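You operate a simulated robot arm through the tools that you are given. There is no shell and no other tool. Be economical: measure what you need, move in short steps, check, and stop when the job is done.

You are at the controls of a simulated two-armed robot. One attempt, no reset.

TASK
Uncover the yellow mould, hold it, wedge the moulding free, lift it out.
Fine: film first, into the green tray mould; use the purple wedge; moulding on the table between the tray moulds, wedge back where it lay.

The check looks at the end state, three seconds after you hand in, the way a careful person would. Anything else that was tipped, shoved, dropped, spilled or broken makes it a failure.

THE ROBOT
Two 7-joint arms with two-finger parallel grippers on one trunk, on a base that drives. Base frame: it is fixed to the floor where the robot stands at the start and does not move with it; the origin is under the middle of the robot, x ahead of it, y to its left, z up. Units: m, degrees, N and s.
The left shoulder is at the start at [0.05, 0.161, 1.173], the right one opposite. With the tool pointing down near the work surface each hand reaches from about 0.16 to 0.68 m from the robot's upright axis, wherever it stands, measured 20 degrees to its own side. Places, roughly: green tray mould [0.5, -0.3, 0.8]; purple wedge, teal wedge [0.5, -1.25, 0.75]; table between the tray moulds [0.5, -0.6, 0.8]. Payload 3.43 kg a hand.
The TCP of each hand is the grasp point between the finger pads, 0.03 m short of the fingertips. In the tool frame z runs along the fingers and y along their closing line. The gripper opens to 0.094 m. The fingers are 0.028 m wide and 0.01 m thick; the gripper's body (0.05 by 0.096 m) begins 0.055 m behind the TCP.
Orientation is that of the tool frame in the base frame, as a unit quaternion [x, y, z, w]. With the fingers straight down and closing along the base's y, the tool's x points along the base's -x, its y along +y and its z along -z.

THE INTERFACE
- The arms move only by the tool drive_tool. It takes "left_plan", "right_plan" or both (then of equal length, played together; a hand with none holds still); each is a list of rows, each a list of 7 numbers: the opening, from 0 (shut) to 1 (fully open), then the shift along the base's x, y, z in units of 25 mm (1.0 is 25 mm), then the turn, a rotation vector about the base's x, y, z in units of 6 degrees (1.0 is 6 degrees). In form: [[jaw, tx, ty, tz, rx, ry, rz], ...]. A call has 1 to 20 rows; each row shifts and turns the commanded pose from where the row before left it. A call with a number of a shift or a turn outside -1 to 1 is refused whole. Rows are played at 5 a second. More than 0.05 m and 8.6 degrees between two rows, or a gripper value outside its range, and nothing of the call is played. Where a pose cannot be reached the arm comes as near as it can. A force on the tool above 50 N (or 10 N above the force at the start of the call, whichever is more), or a blocked arm, ends the call early, and 0.2 s more pass. The fingers move at their own pace (about 0.045 m/s each) and stop on an object; they squeeze with about 41 N. The grip force told is the motor's: it shows also when the fingers shut on nothing. Time passes only in rows, and 0.2 s behind the last, so rows that do not move let the fingers close. It gives the time, the measured TCP pose, the force on the tool (base axes), the opening and the grip force at its end, in the units of the frame above (readings bear some noise), with the torque about the TCP (base axes, N m) and any sound that the robot's microphone picked up.
- Cameras (640 x 400 px; columns grow to the right, rows downward): "scene" is now at [0.1177, -0.0362, 1.2889]; the picture's right is [-0.43, -0.90, 0.00], its down [-0.57, 0.27, -0.77] and it looks along [0.70, -0.33, -0.63] (base axes); focal length 214 px, centre (320, 200). "left" rides on the left gripper at [0.076, -0.014, -0.102] in its tool frame; the picture's right is [0.18, 0.98, 0.00], its down [-0.75, 0.14, -0.64] and it looks along [-0.63, 0.12, 0.77] (tool axes); focal length 243 px, centre (320, 200). "right" rides on the right gripper at [0.076, 0.014, -0.103] in its tool frame; the picture's right is [-0.18, 0.98, 0.00], its down [-0.75, -0.14, -0.64] and it looks along [-0.63, -0.12, 0.77] (tool axes); focal length 243 px, centre (320, 200). There is no depth. A picture from a camera that has moved, and an enlarged one, comes with that camera's place and axes in the base frame and with its lens.
- capture(camera): a new picture of that camera. The clock stands still meanwhile.
- slide_trunk(by): slides the trunk up (or, below 0, down) by that many m; the arms and the scene camera ride with it, the base frame stays. It gives what a move gives, with no picture.
- drive_base(legs): drives the robot by 1 to 6 legs, each [ahead, left, turn to the left] in m, m and degrees, along the robot's own axes; the way and the turn of a leg run together, so that a leg with both is an arc; at most 1.5 m and 180 degrees a leg. The arms and the cameras ride along, it lands a little off, and it stops where it bumps. It gives what a move gives.
- pan_tilt(pan, tilt): turns the head with the scene camera to pan (to the left, within 80 degrees either way) and tilt (down, from -29 to 69), counted from straight ahead of the robot. It gives what a move gives.
- close_up(camera, box): a new picture of the part [left, top, right, bottom] of that camera's present view, enlarged. The clock stands still meanwhile.
- job_done(): hands the job in; it is judged then, once.

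Work in short steps. Places have to be worked out from the pictures, the camera data and where the tool is seen: move nearer, look again, correct. Check each grasp and each placing, and mend what went wrong. You have 120 turns and 108 pictures in all, those below and enlarged ones among them. Open the grippers and draw the arms clear of the work before you hand the job in, unless the task says otherwise; then end with one line.

The tools are called after "Request:" as name(argument=value, ...) on one line, values as JSON. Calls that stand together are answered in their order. drive_tool: Moves the arms, as the interface text tells. Its arguments: {"type":"object","properties":{"left_plan":{"type":"array"},"right_plan":{"type":"array"}},"required":[]} The other tools are called the same way: slide_trunk (by) slides the trunk up or down; drive_base (legs) drives the base; pan_tilt (pan, tilt) turns the head that bears the scene camera; capture (camera) takes a picture; close_up (camera, box) takes an enlarged picture of a part of a camera's view; job_done () hands the job in.

At the start:

```text
t: 0.0
left_position: [0.4096, 0.0117, 1.1212]
left_tcp_rot: [0.0, 1.0, 0.0, 0.0]
left_wrist_force: [0.3, 0.5, -0.3]
left_moment: [0.04, 0.01, -0.01]
left_grip_width: 0.094
left_grip_force: 0.1
right_position: [0.2606, -0.3164, 1.1553]
right_tcp_rot: [0.0, 1.0, -0.001, 0.0]
right_wrist_force: [-0.4, -0.9, -0.1]
right_moment: [0.0, 0.03, 0.0]
right_grip_width: 0.0942
right_grip_force: 0.1
trunk travel left (down, up): [-0.2, 0.067]
robot x, y, heading: [-0.001, 0.0021, -0.1]
head pan, tilt: [-25.3, 39.4]
```

scene: 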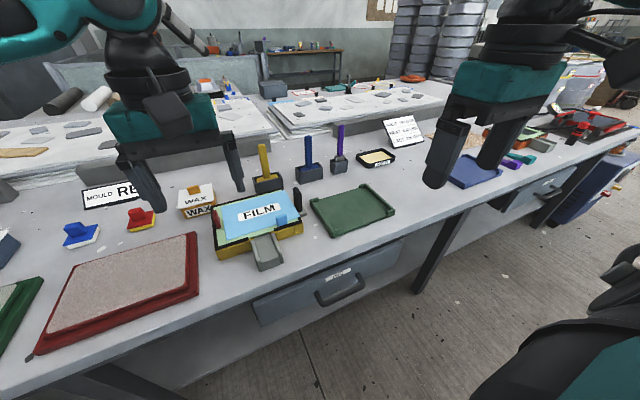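
right: 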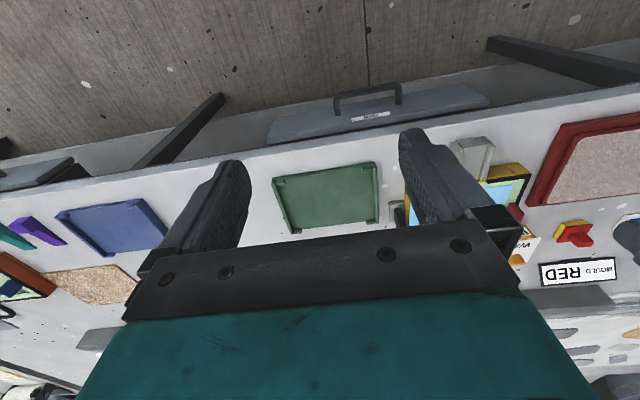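
left: 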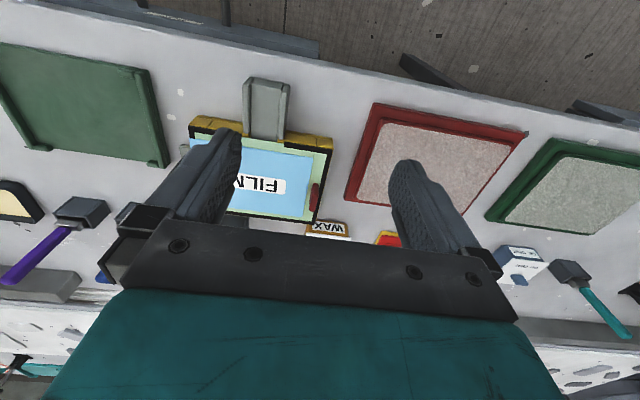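

The yellow mould with the FILM on it lies in front of the robot. I'll enlarge it, the wedge area and the instruction signs first.

Request:
close_up(camera="scene", box=[170, 120, 410, 280])

Request:
close_up(camera="scene", box=[360, 90, 600, 240])

Request:
close_up(camera="left", box=[160, 60, 380, 260])

```text
2.50 times, centred on (290, 200) of scene
camera zoom: at [0.1177, -0.0362, 1.2889], right [-0.43, -0.9, 0.0], down [-0.57, 0.27, -0.77], along [0.7, -0.33, -0.63], focal length 536 px, centre (395, 200)
```

zoom: 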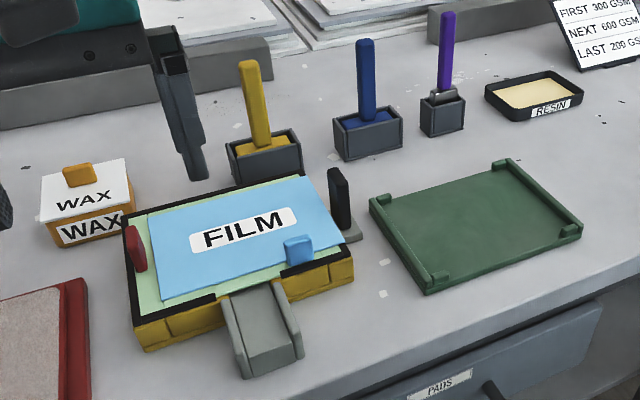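

```text
2.67 times, centred on (480, 165) of scene
camera zoom: at [0.1177, -0.0362, 1.2889], right [-0.43, -0.9, 0.0], down [-0.57, 0.27, -0.77], along [0.7, -0.33, -0.63], focal length 572 px, centre (-107, 293)
```

zoom: 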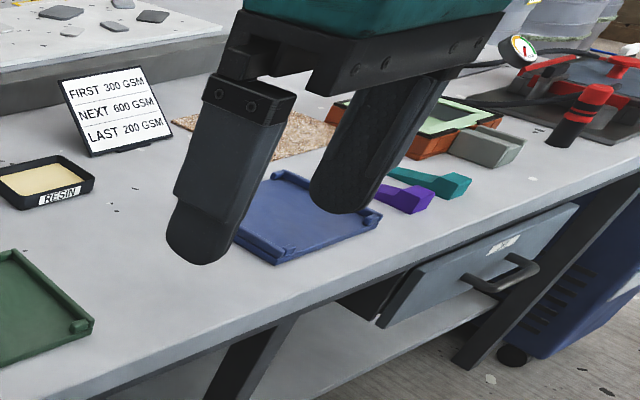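

```text
2.00 times, centred on (270, 160) of left
camera zoom: at [0.3336, -0.0017, 1.222], right [-0.18, 0.98, 0.0], down [0.75, 0.14, 0.64], along [0.63, 0.12, -0.77], focal length 485 px, centre (420, 280)
```

zoom: 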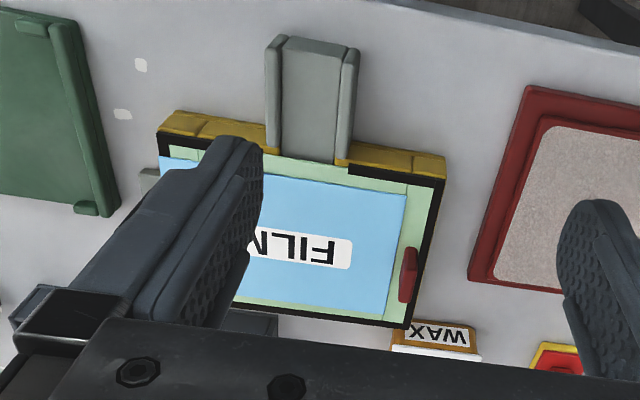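

I need finer detail of the mould: its tabs and the channel.

Request:
close_up(camera="scene", box=[205, 175, 315, 275])

Request:
close_up(camera="scene", box=[490, 140, 570, 190])

```text
4.00 times, centred on (260, 225) of scene
camera zoom: at [0.1177, -0.0362, 1.2889], right [-0.43, -0.9, 0.0], down [-0.57, 0.27, -0.77], along [0.7, -0.33, -0.63], focal length 858 px, centre (560, 100)
```

zoom: 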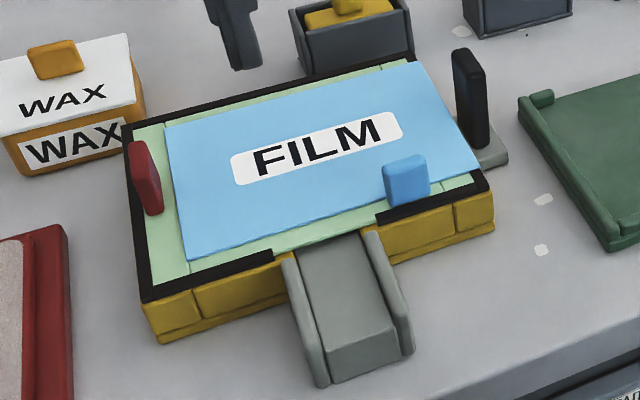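

```text
8.00 times, centred on (530, 165) of scene
camera zoom: at [0.1177, -0.0362, 1.2889], right [-0.43, -0.9, 0.0], down [-0.57, 0.27, -0.77], along [0.7, -0.33, -0.63], focal length 1716 px, centre (-1360, 480)
```

zoom: 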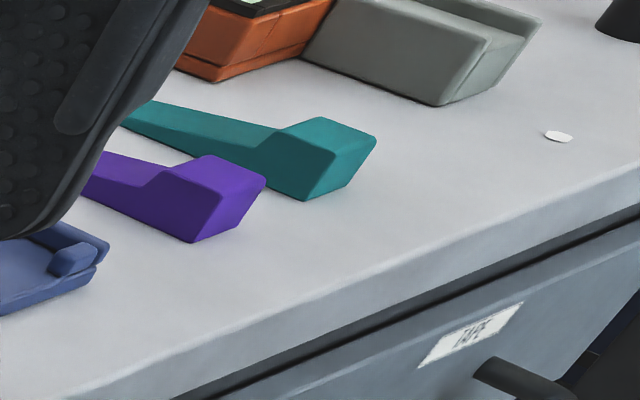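

The blue tab belongs to the film, the red tab sits on the green moulding inside, and the black post on the right is the mould's handle. I judge the film tab at about [0.525, -0.117, 0.89]; I'll bring the right hand above it and draw the left hand away.

Request:
drive_tool(right_plan=[[1, 0.97, 0.73, -0.55, 0, 0, 0], [1, 0.97, 0.73, -0.55, 0, 0, 0], [1, 0.97, 0.73, -0.55, 0, 0, 0], [1, 0.97, 0.73, -0.55, 0, 0, 0], [1, 0.97, 0.73, -0.55, 0, 0, 0], [1, 0.97, 0.73, -0.55, 0, 0, 0], [1, 0.97, 0.73, -0.55, 0, 0, 0], [1, 0.97, 0.73, -0.55, 0, 0, 0], [1, 0.97, 0.73, -0.55, 0, 0, 0], [1, 0.97, 0.73, -0.55, 0, 0, 0], [1, 0.97, 0.73, -0.55, 0, 0, 0]], left_plan=[[1, -0.5, 1, 0, 0, 0, 0], [1, -0.5, 1, 0, 0, 0, 0], [1, -0.5, 1, 0, 0, 0, 0], [1, -0.5, 1, 0, 0, 0, 0], [1, -0.5, 1, 0, 0, 0, 0], [1, -0.5, 1, 0, 0, 0, 0], [1, -0.5, 1, 0, 0, 0, 0], [1, -0.5, 1, 0, 0, 0, 0], [1, 0, 0, 0, 0, 0, 0], [1, 0, 0, 0, 0, 0, 0], [1, 0, 0, 0, 0, 0, 0]])

Request:
capture(camera="right")

Request:
capture(camera="scene")

```text
t: 2.4
left_position: [0.3088, 0.2141, 1.119]
left_tcp_rot: [-0.001, 1.0, 0.0, 0.0]
left_wrist_force: [-0.6, 0.0, -0.5]
left_moment: [0.03, 0.0, -0.01]
left_grip_width: 0.0939
left_grip_force: 0.0
right_position: [0.4888, -0.164, 1.0177]
right_tcp_rot: [-0.001, 1.0, 0.0, 0.0]
right_wrist_force: [0.4, 0.3, -0.1]
right_moment: [0.01, 0.0, 0.01]
right_grip_width: 0.0937
right_grip_force: 0.2
right hand out of reach, approached as far as the arm can: row 10, 11
trunk travel left (down, up): [-0.2, 0.067]
robot x, y, heading: [0.0011, 0.0013, 0.2]
head pan, tilt: [-25.3, 39.4]
```

```text
99 pictures are left
camera right: at [0.4121, -0.1486, 1.1212], right [0.18, 0.98, 0.0], down [0.75, -0.14, 0.64], along [0.63, -0.12, -0.77], focal length 243 px, centre (320, 200)
```

right: 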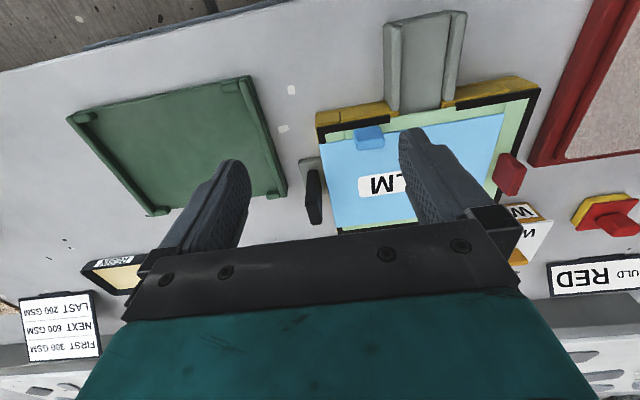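

```text
98 pictures are left
camera scene: at [0.118, -0.0363, 1.2888], right [-0.43, -0.9, 0.0], down [-0.57, 0.27, -0.77], along [0.7, -0.33, -0.63], focal length 214 px, centre (320, 200)
```

scene: 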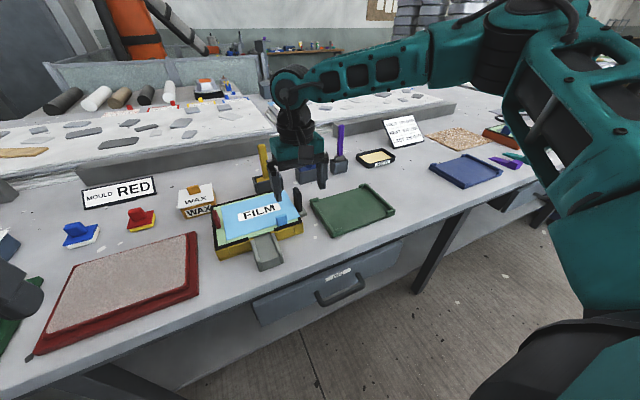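

The right hand falls short by about 4 cm here. I'll edge the base ahead and a little left so the tab lies on the hand's better bearing.

Request:
drive_base(legs=[[0.06, 0.05, 0]])

```text
t: 3.5
left_position: [0.3686, 0.2637, 1.1193]
left_tcp_rot: [-0.001, 1.0, 0.0, 0.0]
left_wrist_force: [0.1, 0.1, -0.8]
left_moment: [0.03, 0.02, 0.03]
left_grip_width: 0.0942
left_grip_force: 0.1
right_position: [0.5479, -0.1122, 1.0177]
right_tcp_rot: [0.0, 1.0, 0.0, -0.001]
right_wrist_force: [-0.5, -0.6, -0.3]
right_moment: [-0.04, 0.01, 0.03]
right_grip_width: 0.0942
right_grip_force: 0.0
trunk travel left (down, up): [-0.2, 0.067]
robot x, y, heading: [0.0564, 0.0507, 0.2]
head pan, tilt: [-25.3, 39.4]
```

The hand is now nearly above the tab. I'll correct sideways, come down 70 mm and look.

Request:
drive_tool(right_plan=[[0.7, -0.36, -0.14, -0.9, 0, 0, 0], [0.7, -0.36, -0.14, -0.9, 0, 0, 0], [0.7, 0, 0, -1, 0, 0, 0], [0.7, 0, 0, 0, 0, 0, 0]])

Request:
capture(camera="right")

Request:
close_up(camera="scene", box=[190, 150, 350, 270])

```text
t: 4.5
left_position: [0.3685, 0.2629, 1.1207]
left_tcp_rot: [-0.001, 1.0, -0.001, 0.0]
left_wrist_force: [0.4, -0.8, 0.7]
left_moment: [0.02, -0.02, 0.01]
left_grip_width: 0.0938
left_grip_force: 0.1
right_position: [0.5249, -0.123, 0.9508]
right_tcp_rot: [0.0, 1.0, 0.001, 0.001]
right_wrist_force: [-0.3, -0.1, -0.2]
right_moment: [0.01, -0.03, -0.03]
right_grip_width: 0.0657
right_grip_force: 0.2
right hand out of reach, approached as far as the arm can: row 3
trunk travel left (down, up): [-0.2, 0.067]
robot x, y, heading: [0.0586, 0.0507, 0.0]
head pan, tilt: [-25.3, 39.4]
```

```text
97 pictures are left
camera right: at [0.4493, -0.1094, 1.0534], right [0.18, 0.98, 0.0], down [0.75, -0.14, 0.64], along [0.63, -0.12, -0.77], focal length 243 px, centre (320, 200)
```

right: 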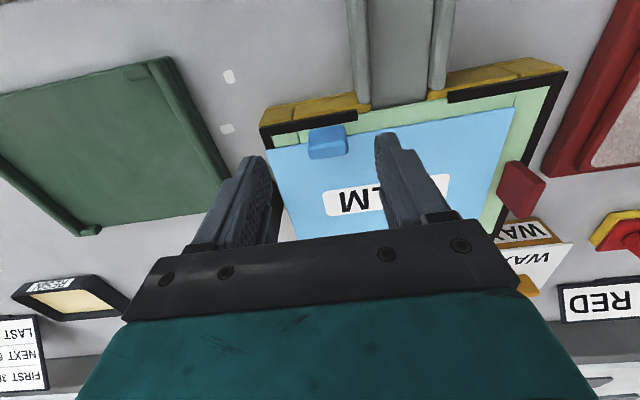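

```text
3.33 times, centred on (270, 210) of scene
camera zoom: at [0.1777, 0.0137, 1.2889], right [-0.43, -0.9, 0.0], down [-0.57, 0.27, -0.77], along [0.7, -0.33, -0.63], focal length 715 px, centre (487, 167)
```

zoom: 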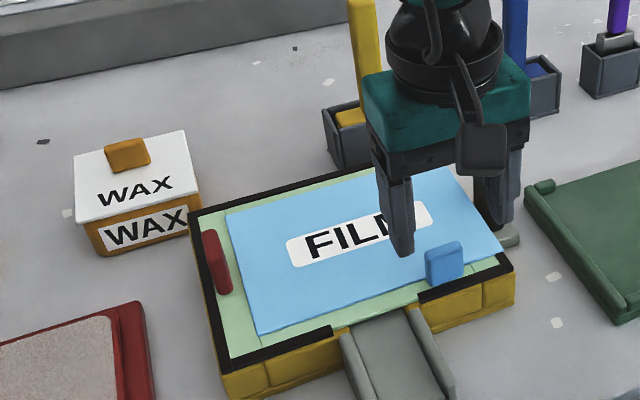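

Both views put the tab at about [0.528, -0.118]; the hand is 5 mm off in y. I'll shift and go down in small steps, watching the force.

Request:
drive_tool(right_plan=[[0.7, 0.1, 0.2, -0.5, 0, 0, 0], [0.7, 0, 0, -0.4, 0, 0, 0], [0.7, 0, 0, -0.4, 0, 0, 0], [0.7, 0, 0, 0, 0, 0, 0]])

Request:
close_up(camera="scene", box=[240, 170, 340, 250])

Request:
capture(camera="right")

```text
t: 5.5
left_position: [0.3691, 0.2633, 1.1202]
left_tcp_rot: [-0.001, 1.0, -0.001, 0.0]
left_wrist_force: [-0.6, 0.3, 0.0]
left_moment: [0.01, 0.02, 0.0]
left_grip_width: 0.0939
left_grip_force: 0.0
right_position: [0.5176, -0.1328, 0.9261]
right_tcp_rot: [0.0, 1.0, 0.001, 0.0]
right_wrist_force: [0.0, 0.1, -0.2]
right_moment: [0.02, -0.01, 0.02]
right_grip_width: 0.0659
right_grip_force: 0.0
right hand out of reach, approached as far as the arm can: row 1, 2, 3
trunk travel left (down, up): [-0.2, 0.067]
robot x, y, heading: [0.0612, 0.0512, -0.2]
head pan, tilt: [-25.3, 39.4]
```

```text
5.00 times, centred on (290, 210) of scene
camera zoom: at [0.1777, 0.0136, 1.2889], right [-0.43, -0.9, 0.0], down [-0.57, 0.27, -0.77], along [0.7, -0.33, -0.63], focal length 1072 px, centre (470, 150)
```

zoom: 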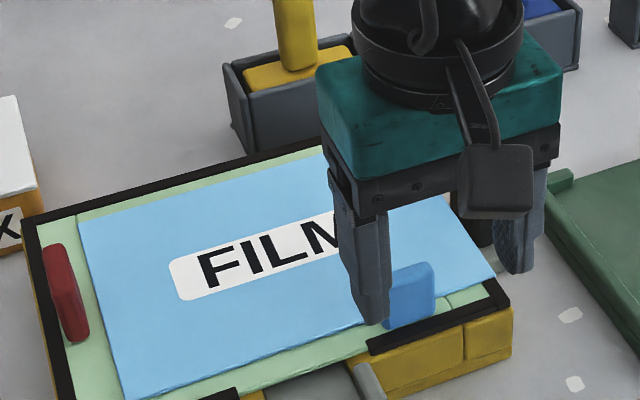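

```text
94 pictures are left
camera right: at [0.4415, -0.1189, 1.0301], right [0.18, 0.98, 0.0], down [0.75, -0.14, 0.64], along [0.63, -0.12, -0.77], focal length 243 px, centre (320, 200)
```

right: 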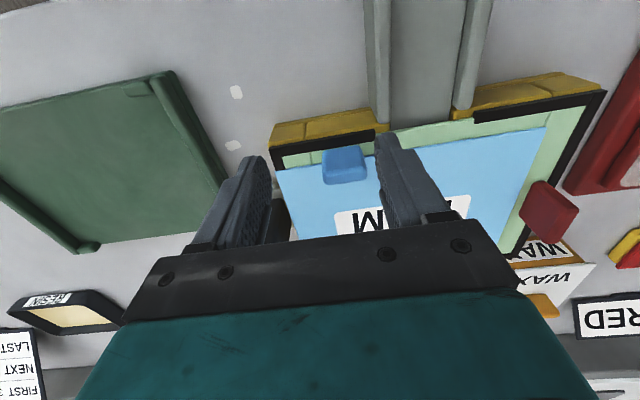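

The reach limit pulls the hand inwards as it descends. Lowering the trunk may help: I'll lift the hand 0.1 m, then slide the trunk down 0.08 m.

Request:
drive_tool(right_plan=[[0.7, 0, 0, 1, 0, 0, 0], [0.7, 0, 0, 1, 0, 0, 0], [0.7, 0, 0, 1, 0, 0, 0], [0.7, 0, 0, 1, 0, 0, 0]])

Request:
slide_trunk(by=-0.1)

Request:
drive_tool(right_plan=[[0.7, 0.3, 0.3, 0, 0, 0, 0], [0.7, 0.1, 0.2, 0, 0, 0, 0], [0.7, 0, 0, 0, 0, 0, 0]])

Request:
capture(camera="scene")

```text
t: 6.5
left_position: [0.3685, 0.264, 1.1194]
left_tcp_rot: [0.001, 1.0, 0.0, 0.0]
left_wrist_force: [0.7, 0.5, -0.6]
left_moment: [-0.02, 0.02, -0.02]
left_grip_width: 0.0941
left_grip_force: 0.1
right_position: [0.5174, -0.1336, 1.0269]
right_tcp_rot: [-0.001, 1.0, 0.0, 0.0]
right_wrist_force: [0.1, -0.3, 0.6]
right_moment: [-0.04, 0.0, 0.0]
right_grip_width: 0.0657
right_grip_force: 0.0
trunk travel left (down, up): [-0.2, 0.067]
robot x, y, heading: [0.0569, 0.0516, -0.0]
head pan, tilt: [-25.3, 39.4]
```

```text
t: 7.8
left_position: [0.3682, 0.2632, 1.0195]
left_tcp_rot: [0.0, 1.0, 0.0, 0.001]
left_wrist_force: [0.0, -0.2, 1.0]
left_moment: [-0.01, -0.03, 0.01]
left_grip_width: 0.0941
left_grip_force: 0.0
right_position: [0.517, -0.1327, 0.9278]
right_tcp_rot: [0.0, 1.0, -0.001, 0.002]
right_wrist_force: [0.3, 0.2, 0.5]
right_moment: [-0.03, 0.01, 0.02]
right_grip_width: 0.0657
right_grip_force: 0.1
trunk travel left (down, up): [-0.1, 0.167]
robot x, y, heading: [0.0604, 0.0495, 0.0]
head pan, tilt: [-25.3, 39.4]
```

```text
t: 8.6
left_position: [0.368, 0.2635, 1.02]
left_tcp_rot: [0.0, 1.0, 0.001, 0.0]
left_wrist_force: [0.1, 0.1, -0.2]
left_moment: [0.01, -0.03, -0.03]
left_grip_width: 0.0939
left_grip_force: 0.1
right_position: [0.5275, -0.1201, 0.9272]
right_tcp_rot: [0.0, 1.0, -0.001, 0.001]
right_wrist_force: [0.0, 0.3, -0.3]
right_moment: [0.03, -0.01, -0.01]
right_grip_width: 0.0659
right_grip_force: 0.0
trunk travel left (down, up): [-0.1, 0.167]
robot x, y, heading: [0.0595, 0.0464, 0.2]
head pan, tilt: [-25.3, 39.4]
```

```text
93 pictures are left
camera scene: at [0.1777, 0.0136, 1.1889], right [-0.43, -0.9, 0.0], down [-0.57, 0.27, -0.77], along [0.7, -0.33, -0.63], focal length 214 px, centre (320, 200)
```

scene: 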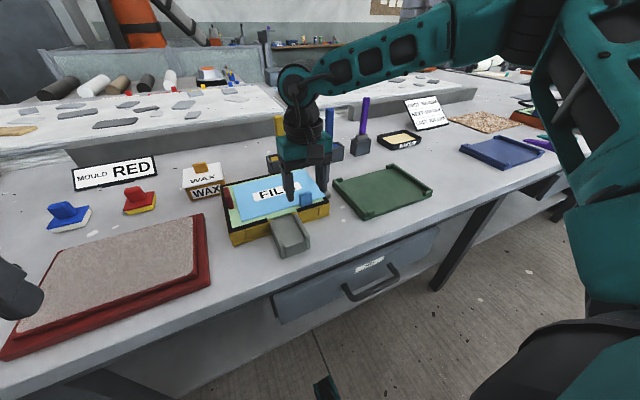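

With the trunk lower it reaches: the hand is at [0.5275, -0.120, 0.927]. I'll go down gently another 15 mm and look.

Request:
drive_tool(right_plan=[[0.7, 0, 0.08, -0.3, 0, 0, 0], [0.7, 0, 0, -0.3, 0, 0, 0], [0.7, 0, 0, 0, 0, 0, 0]])

Request:
close_up(camera="scene", box=[260, 150, 350, 230])

Request:
capture(camera="right")

```text
t: 9.4
left_position: [0.3691, 0.2628, 1.0189]
left_tcp_rot: [0.0, 1.0, 0.0, -0.001]
left_wrist_force: [0.2, 0.9, -0.4]
left_moment: [0.03, 0.03, -0.04]
left_grip_width: 0.0942
left_grip_force: 0.1
right_position: [0.5275, -0.117, 0.9104]
right_tcp_rot: [0.0, 1.0, 0.001, 0.0]
right_wrist_force: [0.5, -0.3, -0.1]
right_moment: [0.01, -0.02, 0.01]
right_grip_width: 0.0658
right_grip_force: 0.0
trunk travel left (down, up): [-0.1, 0.167]
robot x, y, heading: [0.0598, 0.0524, 0.0]
head pan, tilt: [-25.3, 39.4]
```

```text
5.00 times, centred on (305, 190) of scene
camera zoom: at [0.1777, 0.0136, 1.1889], right [-0.43, -0.9, 0.0], down [-0.57, 0.27, -0.77], along [0.7, -0.33, -0.63], focal length 1072 px, centre (395, 250)
```

zoom: 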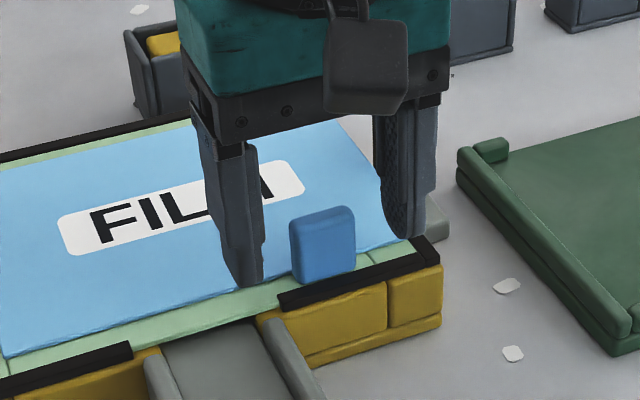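

```text
91 pictures are left
camera right: at [0.4522, -0.1038, 1.0148], right [0.18, 0.98, 0.0], down [0.75, -0.14, 0.64], along [0.63, -0.12, -0.77], focal length 243 px, centre (320, 200)
```

right: 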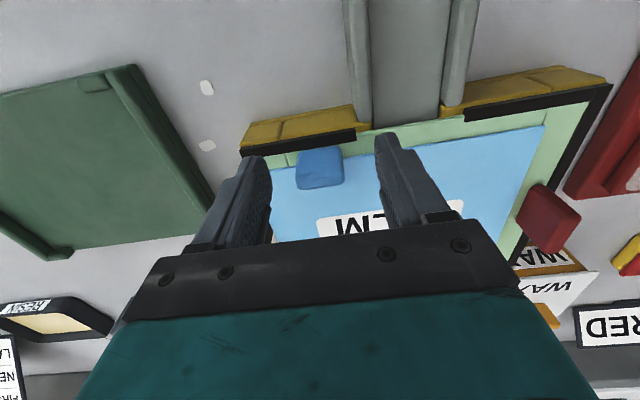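

The tab stands from about z 0.873 to 0.914 and is between the fingers. I go down 4 mm more and close.

Request:
drive_tool(right_plan=[[0.7, 0, 0, -0.16, 0, 0, 0], [0, 0, 0, 0, 0, 0, 0], [0, 0, 0, 0, 0, 0, 0], [0, 0, 0, 0, 0, 0, 0], [0, 0, 0, 0, 0, 0, 0]])

Request:
close_up(camera="scene", box=[260, 150, 350, 230])

```text
t: 10.6
left_position: [0.368, 0.2629, 1.0182]
left_tcp_rot: [0.001, 1.0, 0.0, 0.0]
left_wrist_force: [-0.5, -0.3, -0.3]
left_moment: [0.04, 0.01, 0.02]
left_grip_width: 0.0941
left_grip_force: 0.1
right_position: [0.5278, -0.1182, 0.9085]
right_tcp_rot: [0.001, 1.0, -0.001, 0.0]
right_wrist_force: [0.2, 0.2, 0.2]
right_moment: [-0.04, 0.03, 0.0]
right_grip_width: 0.0281
right_grip_force: 41.1
trunk travel left (down, up): [-0.1, 0.167]
robot x, y, heading: [0.0606, 0.051, -0.1]
head pan, tilt: [-25.3, 39.4]
```

```text
5.00 times, centred on (305, 190) of scene
camera zoom: at [0.1777, 0.0136, 1.1889], right [-0.43, -0.9, 0.0], down [-0.57, 0.27, -0.77], along [0.7, -0.33, -0.63], focal length 1072 px, centre (395, 250)
```

zoom: 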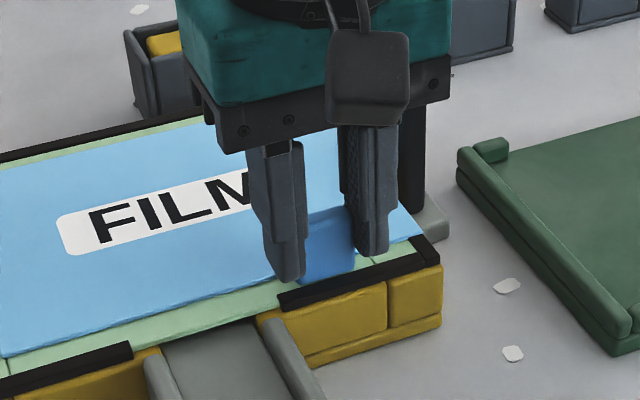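

Gripped at 28 mm. I lift slowly and look how the film behaves.

Request:
drive_tool(right_plan=[[0, 0, 0, 0.3, 0, 0, 0], [0, 0, 0, 0.4, 0, 0, 0], [0, 0, 0, 0.5, 0, 0, 0], [0, 0, 0, 0.5, 0, 0, 0], [0, 0, 0, 0, 0, 0, 0]])

Request:
close_up(camera="scene", box=[190, 110, 370, 240])

```text
t: 11.8
left_position: [0.3684, 0.2637, 1.019]
left_tcp_rot: [0.001, 1.0, 0.0, 0.0]
left_wrist_force: [0.2, 0.0, -0.5]
left_moment: [-0.03, 0.0, -0.01]
left_grip_width: 0.094
left_grip_force: 0.0
right_position: [0.5277, -0.1184, 0.9517]
right_tcp_rot: [0.0, 1.0, 0.001, 0.0]
right_wrist_force: [0.1, 0.3, 0.4]
right_moment: [0.01, 0.0, 0.02]
right_grip_width: 0.0285
right_grip_force: 40.9
trunk travel left (down, up): [-0.1, 0.167]
robot x, y, heading: [0.0597, 0.0512, 0.1]
head pan, tilt: [-25.3, 39.4]
```

```text
3.08 times, centred on (280, 175) of scene
camera zoom: at [0.1777, 0.0136, 1.1889], right [-0.43, -0.9, 0.0], down [-0.57, 0.27, -0.77], along [0.7, -0.33, -0.63], focal length 660 px, centre (443, 277)
```

zoom: 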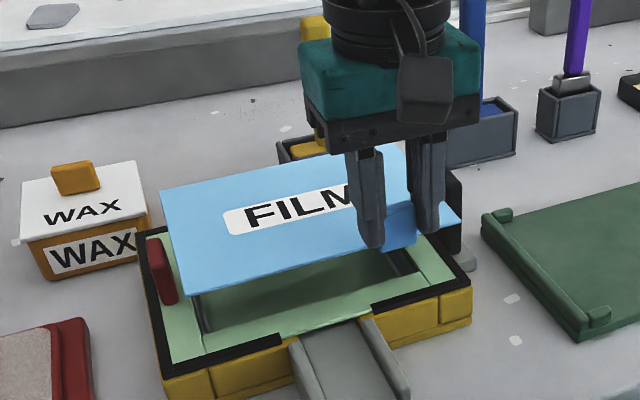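

The film is stiff and came up level. I raise it clear of the black handle, then drive the base 0.25 m to the right to bring it over the green tray.

Request:
drive_tool(right_plan=[[0, 0, 0, 0.8, 0, 0, 0], [0, 0, 0, 0.8, 0, 0, 0], [0, 0, 0, 0.8, 0, 0, 0], [0, 0, 0, 0, 0, 0, 0]])

Request:
drive_base(legs=[[0, -0.25, 0]])

Request:
pan_tilt(pan=-15, tilt=50)

Request:
capture(camera="scene")

```text
t: 12.8
left_position: [0.3686, 0.2635, 1.0203]
left_tcp_rot: [0.0, 1.0, 0.0, 0.0]
left_wrist_force: [-0.2, 0.0, -0.2]
left_moment: [-0.01, 0.02, 0.0]
left_grip_width: 0.0941
left_grip_force: 0.0
right_position: [0.5277, -0.119, 1.0108]
right_tcp_rot: [0.001, 1.0, 0.0, 0.0]
right_wrist_force: [0.5, -0.5, -0.6]
right_moment: [0.01, 0.0, 0.04]
right_grip_width: 0.0283
right_grip_force: 41.0
trunk travel left (down, up): [-0.1, 0.167]
robot x, y, heading: [0.0578, 0.0502, -0.0]
head pan, tilt: [-25.3, 39.4]
```

```text
t: 14.6
left_position: [0.3693, 0.0131, 1.0208]
left_tcp_rot: [0.003, 1.0, 0.0, 0.0]
left_wrist_force: [0.1, 0.0, -0.4]
left_moment: [-0.02, 0.0, 0.03]
left_grip_width: 0.094
left_grip_force: 0.2
right_position: [0.5259, -0.371, 1.0106]
right_tcp_rot: [0.003, 1.0, 0.001, 0.0]
right_wrist_force: [-0.6, 0.6, -0.1]
right_moment: [0.02, -0.01, 0.02]
right_grip_width: 0.0282
right_grip_force: 41.2
trunk travel left (down, up): [-0.1, 0.167]
robot x, y, heading: [0.0566, -0.1985, -0.3]
head pan, tilt: [-25.3, 39.4]
```

```text
t: 15.3
left_position: [0.3689, 0.014, 1.0186]
left_tcp_rot: [0.003, 1.0, -0.001, 0.0]
left_wrist_force: [-0.5, -0.3, 0.3]
left_moment: [0.02, 0.01, 0.02]
left_grip_width: 0.094
left_grip_force: 0.1
right_position: [0.5262, -0.3693, 1.0102]
right_tcp_rot: [0.003, 1.0, 0.0, 0.0]
right_wrist_force: [0.1, 0.4, 0.1]
right_moment: [-0.03, 0.0, -0.01]
right_grip_width: 0.0284
right_grip_force: 40.5
trunk travel left (down, up): [-0.1, 0.167]
robot x, y, heading: [0.057, -0.1985, -0.3]
head pan, tilt: [-15.0, 50.0]
```

```text
88 pictures are left
camera scene: at [0.174, -0.2188, 1.1738], right [-0.26, -0.96, 0.0], down [-0.74, 0.2, -0.64], along [0.62, -0.17, -0.77], focal length 214 px, centre (320, 200)
```

scene: 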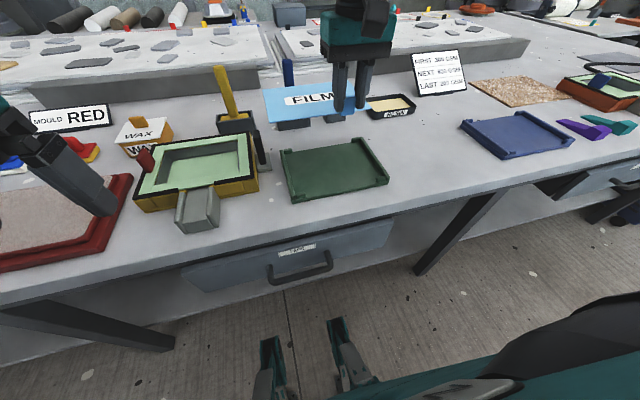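

Film now hangs next to the tray; tray centre about [0.545, -0.348], so the tab should go to about [0.469, -0.393]. I move over and part-way down, then check.

Request:
drive_tool(right_plan=[[0, -0.76, -0.3, 0, 0, 0, 0], [0, -0.76, -0.3, 0, 0, 0, 0], [0, -0.76, -0.3, 0, 0, 0, 0], [0, 0, 0, -1, 0, 0, 0], [0, 0, 0, -1, 0, 0, 0], [0, 0, 0, -1, 0, 0, 0], [0, 0, 0, -1, 0, 0, 0], [0, 0, 0, 0, 0, 0, 0]])

Request:
close_up(camera="scene", box=[240, 100, 420, 220])

Request:
capture(camera="right")

```text
t: 17.1
left_position: [0.3694, 0.013, 1.02]
left_tcp_rot: [0.003, 1.0, 0.0, 0.0]
left_wrist_force: [-0.8, 0.5, -0.2]
left_moment: [0.01, 0.04, -0.02]
left_grip_width: 0.094
left_grip_force: 0.0
right_position: [0.4704, -0.392, 0.9084]
right_tcp_rot: [0.003, 1.0, -0.001, 0.0]
right_wrist_force: [0.1, -0.1, -1.3]
right_moment: [-0.05, 0.01, -0.03]
right_grip_width: 0.0284
right_grip_force: 40.7
trunk travel left (down, up): [-0.1, 0.167]
robot x, y, heading: [0.0581, -0.1977, -0.2]
head pan, tilt: [-15.0, 50.0]
```

```text
3.33 times, centred on (330, 160) of scene
camera zoom: at [0.174, -0.2187, 1.1738], right [-0.26, -0.96, 0.0], down [-0.74, 0.2, -0.64], along [0.62, -0.17, -0.77], focal length 715 px, centre (287, 333)
```

zoom: 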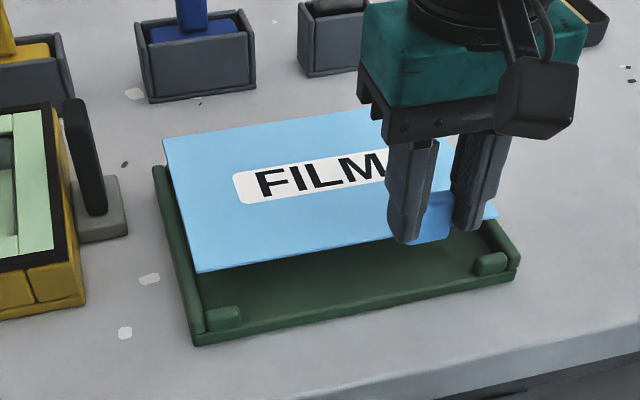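

```text
86 pictures are left
camera right: at [0.3934, -0.3773, 1.0126], right [0.19, 0.98, 0.0], down [0.75, -0.15, 0.64], along [0.63, -0.12, -0.77], focal length 243 px, centre (320, 200)
```

right: 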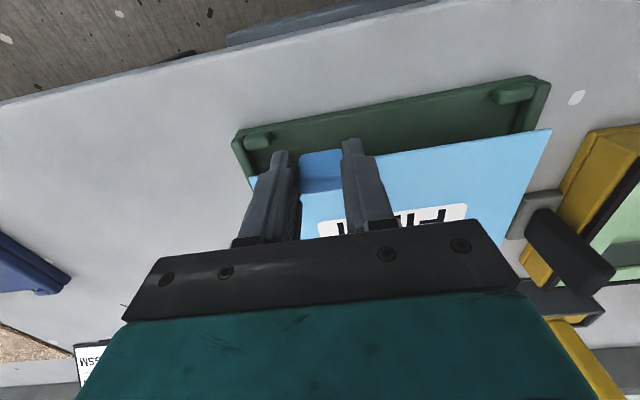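

The film needs about 8 mm more to the right and 5 mm ahead to sit centrally. I shift it and lower gently.

Request:
drive_tool(right_plan=[[0, 0.2, -0.32, 0, 0, 0, 0], [0, 0, 0, -0.5, 0, 0, 0], [0, 0, 0, -0.4, 0, 0, 0], [0, 0, 0, 0, 0, 0, 0]])

Request:
close_up(camera="scene", box=[240, 100, 420, 220])

Request:
capture(camera="right")

```text
t: 18.1
left_position: [0.3683, 0.0127, 1.0193]
left_tcp_rot: [0.003, 1.0, 0.0, 0.0]
left_wrist_force: [0.2, -0.3, -0.9]
left_moment: [0.0, 0.03, -0.03]
left_grip_width: 0.0939
left_grip_force: 0.1
right_position: [0.4752, -0.3995, 0.8883]
right_tcp_rot: [0.003, 1.0, 0.0, 0.001]
right_wrist_force: [-0.2, -1.5, 9.1]
right_moment: [-0.19, -0.37, 0.02]
right_grip_width: 0.0282
right_grip_force: 41.1
trunk travel left (down, up): [-0.1, 0.167]
robot x, y, heading: [0.0548, -0.1978, -0.3]
head pan, tilt: [-15.0, 50.0]
```

```text
3.33 times, centred on (330, 160) of scene
camera zoom: at [0.1733, -0.2186, 1.174], right [-0.26, -0.96, 0.0], down [-0.74, 0.2, -0.64], along [0.62, -0.17, -0.77], focal length 715 px, centre (287, 333)
```

zoom: 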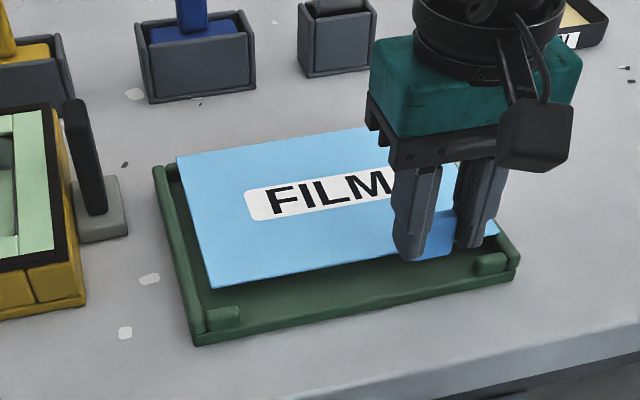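

```text
84 pictures are left
camera right: at [0.3983, -0.3857, 0.9912], right [0.19, 0.98, 0.0], down [0.75, -0.14, 0.65], along [0.63, -0.12, -0.76], focal length 243 px, centre (320, 200)
```

right: 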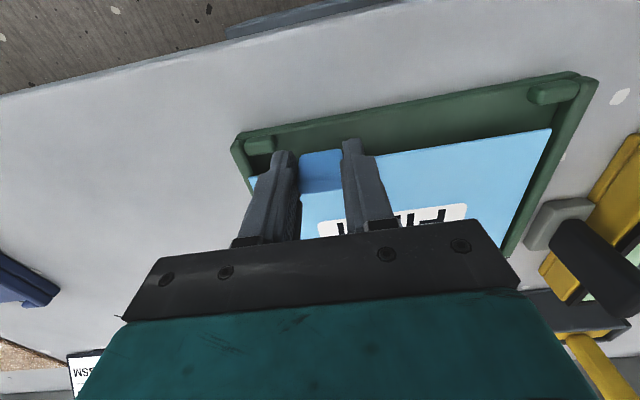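

A light contact (9 N) at z 0.888: an edge seems to touch a rim. I enlarge the views before going further.

Request:
close_up(camera="right", box=[220, 90, 320, 200])

Request:
close_up(camera="scene", box=[275, 130, 395, 210])

Request:
close_up(camera="right", box=[480, 60, 620, 260])

```text
3.64 times, centred on (270, 145) of right
camera zoom: at [0.3983, -0.3857, 0.9912], right [0.19, 0.98, 0.0], down [0.75, -0.14, 0.65], along [0.63, -0.12, -0.76], focal length 882 px, centre (502, 400)
```

zoom: 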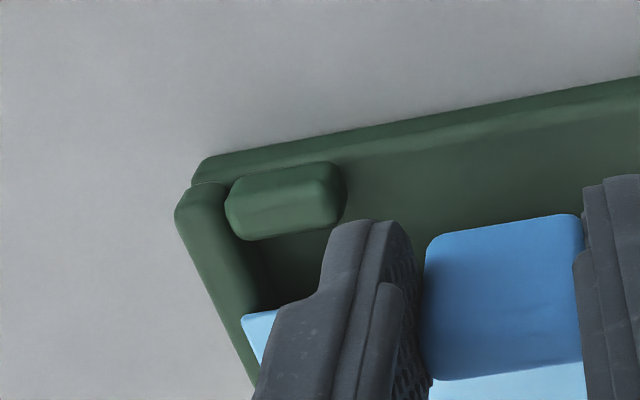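

```text
5.00 times, centred on (335, 170) of scene
camera zoom: at [0.1733, -0.2186, 1.174], right [-0.26, -0.96, 0.0], down [-0.74, 0.2, -0.64], along [0.62, -0.17, -0.77], focal length 1072 px, centre (245, 350)
```

zoom: 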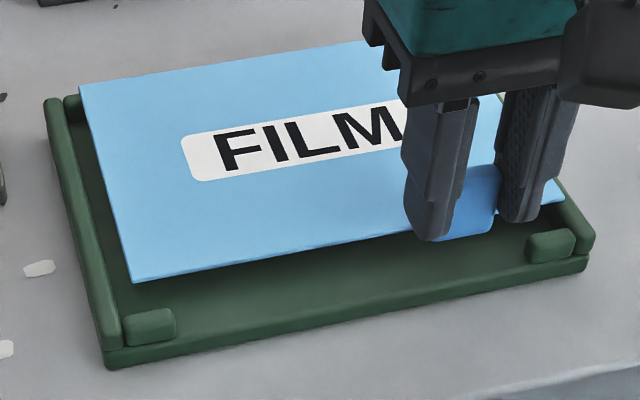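

```text
2.00 times, centred on (550, 160) of right
camera zoom: at [0.3983, -0.3857, 0.9912], right [0.19, 0.98, 0.0], down [0.75, -0.14, 0.65], along [0.63, -0.12, -0.76], focal length 485 px, centre (-140, 280)
```

zoom: 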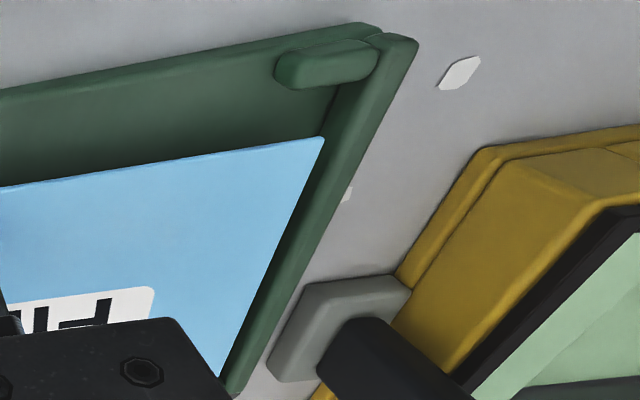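

Film's right edge seems ~4 mm over the right wall, and it's ~10 mm too far ahead. I lift 6 mm, shift back 9 mm and left 5 mm, then lower again.

Request:
drive_tool(right_plan=[[0, 0, 0, 0.25, 0, 0, 0], [0, -0.36, 0.2, 0, 0, 0, 0], [0, 0, 0, -0.25, 0, 0, 0], [0, 0, 0, -0.2, 0, 0, 0], [0, 0, 0, 0, 0, 0, 0]])

Request:
close_up(camera="right", box=[220, 60, 600, 280])

Request:
close_up(camera="scene", box=[275, 130, 395, 210])

```text
t: 19.3
left_position: [0.3686, 0.0135, 1.0198]
left_tcp_rot: [0.003, 1.0, 0.001, 0.0]
left_wrist_force: [-0.8, -1.1, 1.1]
left_moment: [-0.01, 0.01, -0.02]
left_grip_width: 0.0941
left_grip_force: 0.0
right_position: [0.4643, -0.3953, 0.881]
right_tcp_rot: [0.002, 1.0, -0.001, 0.0]
right_wrist_force: [-1.6, -0.9, -0.6]
right_moment: [-0.02, 0.08, 0.12]
right_grip_width: 0.0282
right_grip_force: 41.4
trunk travel left (down, up): [-0.1, 0.167]
robot x, y, heading: [0.0598, -0.1969, -0.3]
head pan, tilt: [-15.0, 50.0]
```

```text
1.68 times, centred on (410, 170) of right
camera zoom: at [0.3886, -0.3804, 0.9848], right [0.19, 0.98, 0.0], down [0.75, -0.14, 0.64], along [0.63, -0.12, -0.77], focal length 409 px, centre (168, 250)
```

zoom: 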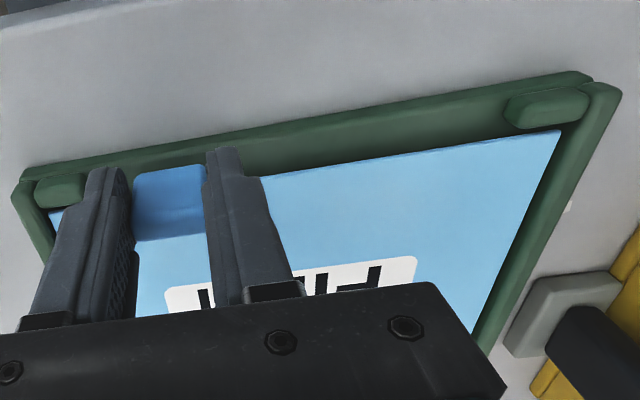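

```text
5.00 times, centred on (335, 170) of scene
camera zoom: at [0.1739, -0.2187, 1.1737], right [-0.26, -0.96, 0.0], down [-0.74, 0.2, -0.64], along [0.62, -0.17, -0.77], focal length 1072 px, centre (245, 350)
```

zoom: 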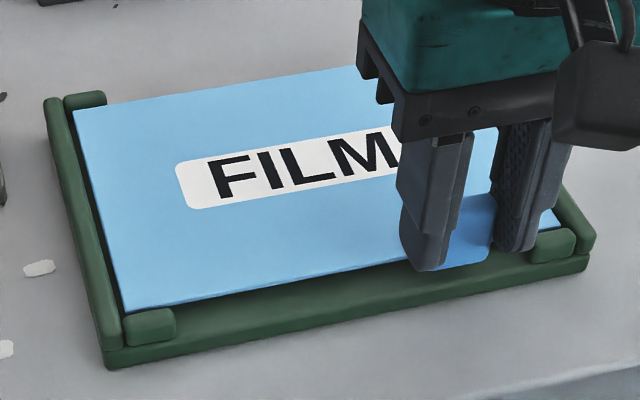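

Aligned now, with no vertical load at 0.881. I lower further until it rests.

Request:
drive_tool(right_plan=[[0, 0, 0, -0.15, 0, 0, 0], [0, 0, 0, -0.15, 0, 0, 0], [0, 0, 0, -0.1, 0, 0, 0], [0, 0, 0, 0, 0, 0, 0]])

Request:
close_up(camera="scene", box=[275, 130, 395, 210])

```text
t: 20.3
left_position: [0.367, 0.0132, 1.0201]
left_tcp_rot: [0.002, 1.0, 0.0, 0.001]
left_wrist_force: [0.0, 0.3, -0.4]
left_moment: [-0.01, -0.02, 0.02]
left_grip_width: 0.0942
left_grip_force: 0.1
right_position: [0.464, -0.3953, 0.8753]
right_tcp_rot: [0.003, 1.0, 0.001, 0.002]
right_wrist_force: [-6.6, -2.3, 20.8]
right_moment: [-0.01, 0.28, 0.04]
right_grip_width: 0.0283
right_grip_force: 41.1
trunk travel left (down, up): [-0.1, 0.167]
robot x, y, heading: [0.0603, -0.2008, -0.5]
head pan, tilt: [-15.0, 50.0]
```

```text
5.00 times, centred on (335, 170) of scene
camera zoom: at [0.1722, -0.2185, 1.1743], right [-0.26, -0.96, 0.0], down [-0.74, 0.2, -0.64], along [0.62, -0.17, -0.76], focal length 1072 px, centre (245, 350)
```

zoom: 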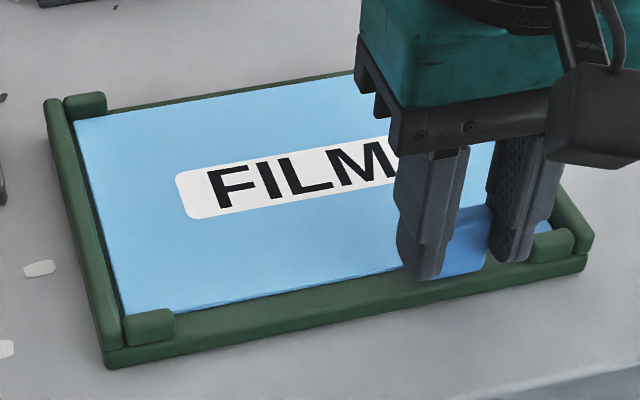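

It bears 20 N at z 0.875, so the film is resting on the tray. I open slightly, rise and look.

Request:
drive_tool(right_plan=[[0, 0, 0, 0.1, 0, 0, 0], [0.42, 0, 0, 0, 0, 0, 0], [0.42, 0, 0, 0, 0, 0, 0], [0.42, 0, 0, 0.4, 0, 0, 0], [0.45, 0, 0, 1, 0, 0, 0], [0.5, 0, 0, 1, 0, 0, 0], [0.5, 0, 0, 1, 0, 0, 0]])

Request:
close_up(camera="scene", box=[275, 130, 395, 210])

Request:
capture(camera="right")

```text
t: 21.9
left_position: [0.3691, 0.0135, 1.0196]
left_tcp_rot: [0.003, 1.0, 0.001, -0.001]
left_wrist_force: [-0.5, 0.5, 0.4]
left_moment: [-0.04, -0.02, 0.0]
left_grip_width: 0.0941
left_grip_force: 0.0
right_position: [0.4648, -0.3945, 0.9594]
right_tcp_rot: [0.002, 1.0, 0.0, 0.0]
right_wrist_force: [-0.1, 0.0, 0.6]
right_moment: [0.0, 0.02, 0.02]
right_grip_width: 0.0469
right_grip_force: 0.1
trunk travel left (down, up): [-0.1, 0.167]
robot x, y, heading: [0.0585, -0.2009, -0.3]
head pan, tilt: [-15.0, 50.0]
```

```text
5.00 times, centred on (335, 170) of scene
camera zoom: at [0.1739, -0.2187, 1.1737], right [-0.26, -0.96, 0.0], down [-0.74, 0.2, -0.64], along [0.62, -0.17, -0.77], focal length 1072 px, centre (245, 350)
```

zoom: 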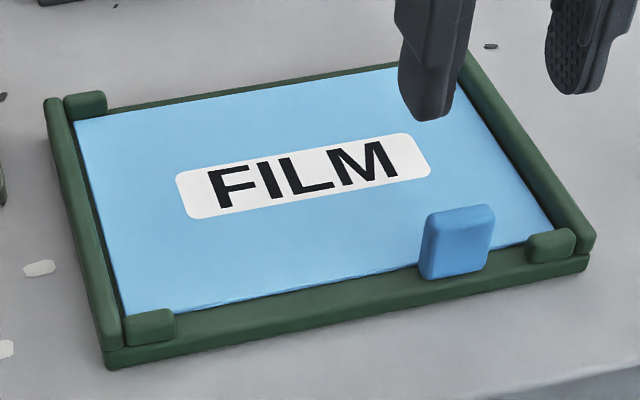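

```text
76 pictures are left
camera right: at [0.3895, -0.3805, 1.0631], right [0.19, 0.98, 0.0], down [0.75, -0.14, 0.64], along [0.63, -0.12, -0.77], focal length 243 px, centre (320, 200)
```

right: 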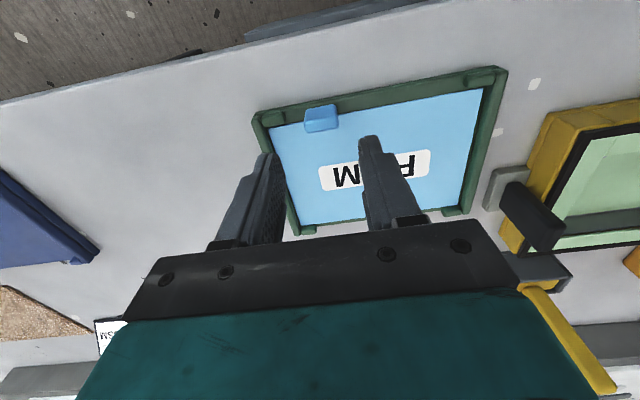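

The film sits properly in the green tray. I retract the right hand up and back, then drive right towards the wedges and look.

Request:
drive_tool(right_plan=[[0.5, -0.5, 0, 1, 0, 0, 0], [0.5, -0.8, 0, 1, 0, 0, 0], [0.5, -0.8, 0, 1, 0, 0, 0], [0.5, -0.8, 0, 1, 0, 0, 0], [0.5, -0.8, 0, 0, 0, 0, 0], [0.5, -0.8, 0, 0, 0, 0, 0]], left_plan=[[1, 0, 0, 0.5, 0, 0, 0], [1, 0, 0, 0.5, 0, 0, 0], [1, 0, 0, 0.5, 0, 0, 0], [1, 0, 0, 0.5, 0, 0, 0], [1, 0, 0, 0, 0, 0, 0], [1, 0, 0, 0, 0, 0, 0]])

Request:
drive_base(legs=[[0, -0.6, 0.3]])

Request:
capture(camera="scene")

```text
t: 23.3
left_position: [0.3685, 0.013, 1.0693]
left_tcp_rot: [0.002, 1.0, 0.0, -0.001]
left_wrist_force: [-0.6, -1.2, 0.0]
left_moment: [0.01, -0.01, -0.01]
left_grip_width: 0.094
left_grip_force: 0.1
right_position: [0.3525, -0.3953, 1.0591]
right_tcp_rot: [0.002, 1.0, 0.0, 0.001]
right_wrist_force: [0.2, -0.3, -0.4]
right_moment: [0.0, 0.0, 0.02]
right_grip_width: 0.047
right_grip_force: 0.1
trunk travel left (down, up): [-0.1, 0.167]
robot x, y, heading: [0.0573, -0.1991, -0.2]
head pan, tilt: [-15.0, 50.0]
```

```text
t: 26.7
left_position: [0.3666, -0.5829, 1.0709]
left_tcp_rot: [0.0, 1.0, 0.0, 0.0]
left_wrist_force: [0.5, -0.9, 0.0]
left_moment: [0.02, -0.03, 0.01]
left_grip_width: 0.0939
left_grip_force: 0.0
right_position: [0.3536, -0.9937, 1.0602]
right_tcp_rot: [-0.001, 1.0, 0.0, 0.001]
right_wrist_force: [-0.1, 0.4, 0.4]
right_moment: [0.02, -0.02, -0.01]
right_grip_width: 0.0469
right_grip_force: 0.0
trunk travel left (down, up): [-0.1, 0.167]
robot x, y, heading: [0.0559, -0.7982, 0.0]
head pan, tilt: [-15.0, 50.0]
```

```text
75 pictures are left
camera scene: at [0.1721, -0.816, 1.1737], right [-0.26, -0.97, 0.0], down [-0.74, 0.2, -0.64], along [0.62, -0.17, -0.77], focal length 214 px, centre (320, 200)
```

scene: 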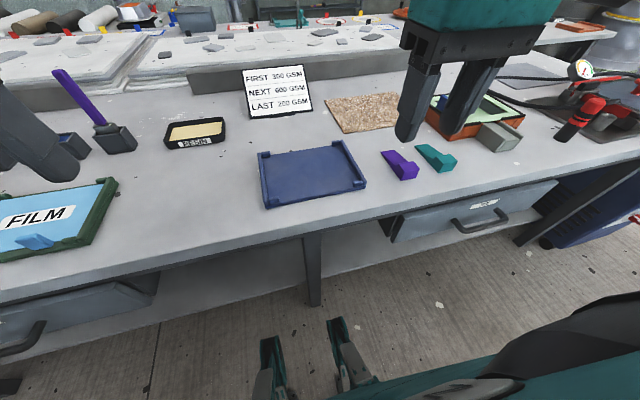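

Purple wedge is at about [0.495, -1.10], handle block towards me. I drive another 0.45 m right so that the left hand can take it.

Request:
drive_base(legs=[[0, -0.45, 0]])

Request:
pan_tilt(pan=12, tilt=50)

Request:
capture(camera="scene")

Request:
capture(camera="left")

```text
t: 29.4
left_position: [0.3638, -1.0198, 1.0692]
left_tcp_rot: [-0.001, 1.0, 0.001, 0.0]
left_wrist_force: [0.9, 1.1, -0.3]
left_moment: [0.0, 0.04, 0.05]
left_grip_width: 0.0941
left_grip_force: 0.0
right_position: [0.3527, -1.4288, 1.0597]
right_tcp_rot: [-0.002, 1.0, 0.0, 0.0]
right_wrist_force: [0.1, -0.1, 0.8]
right_moment: [-0.03, 0.0, 0.0]
right_grip_width: 0.0469
right_grip_force: 0.0
trunk travel left (down, up): [-0.1, 0.167]
robot x, y, heading: [0.056, -1.232, 0.2]
head pan, tilt: [-15.0, 50.0]
```

```text
t: 30.3
left_position: [0.3654, -1.0194, 1.0695]
left_tcp_rot: [-0.002, 1.0, 0.0, 0.0]
left_wrist_force: [0.4, 0.3, 0.6]
left_moment: [0.0, -0.01, 0.0]
left_grip_width: 0.0938
left_grip_force: 0.1
right_position: [0.3539, -1.4285, 1.0612]
right_tcp_rot: [-0.002, 1.0, 0.0, 0.002]
right_wrist_force: [-0.9, -1.4, 0.1]
right_moment: [0.02, -0.03, 0.02]
right_grip_width: 0.047
right_grip_force: 0.1
trunk travel left (down, up): [-0.1, 0.167]
robot x, y, heading: [0.0552, -1.233, 0.2]
head pan, tilt: [12.0, 50.0]
```

```text
74 pictures are left
camera scene: at [0.1735, -1.2168, 1.1737], right [0.21, -0.98, 0.0], down [-0.75, -0.16, -0.64], along [0.63, 0.14, -0.77], focal length 214 px, centre (320, 200)
```

scene: 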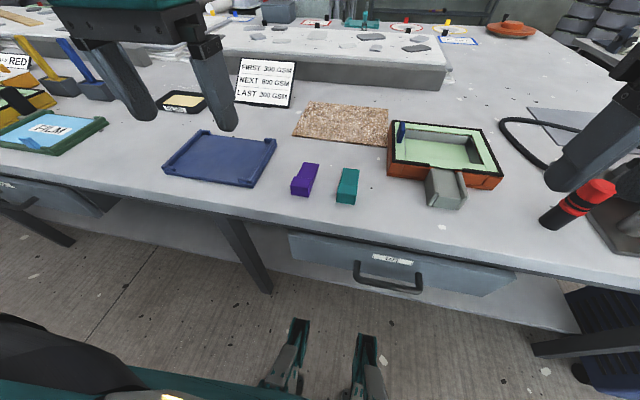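

```text
73 pictures are left
camera left: at [0.2894, -1.0338, 1.1704], right [-0.19, 0.98, 0.0], down [0.75, 0.14, 0.64], along [0.63, 0.12, -0.77], focal length 243 px, centre (320, 200)
```

left: 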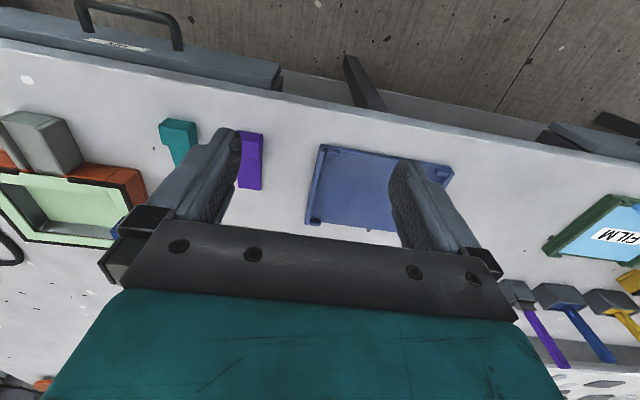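

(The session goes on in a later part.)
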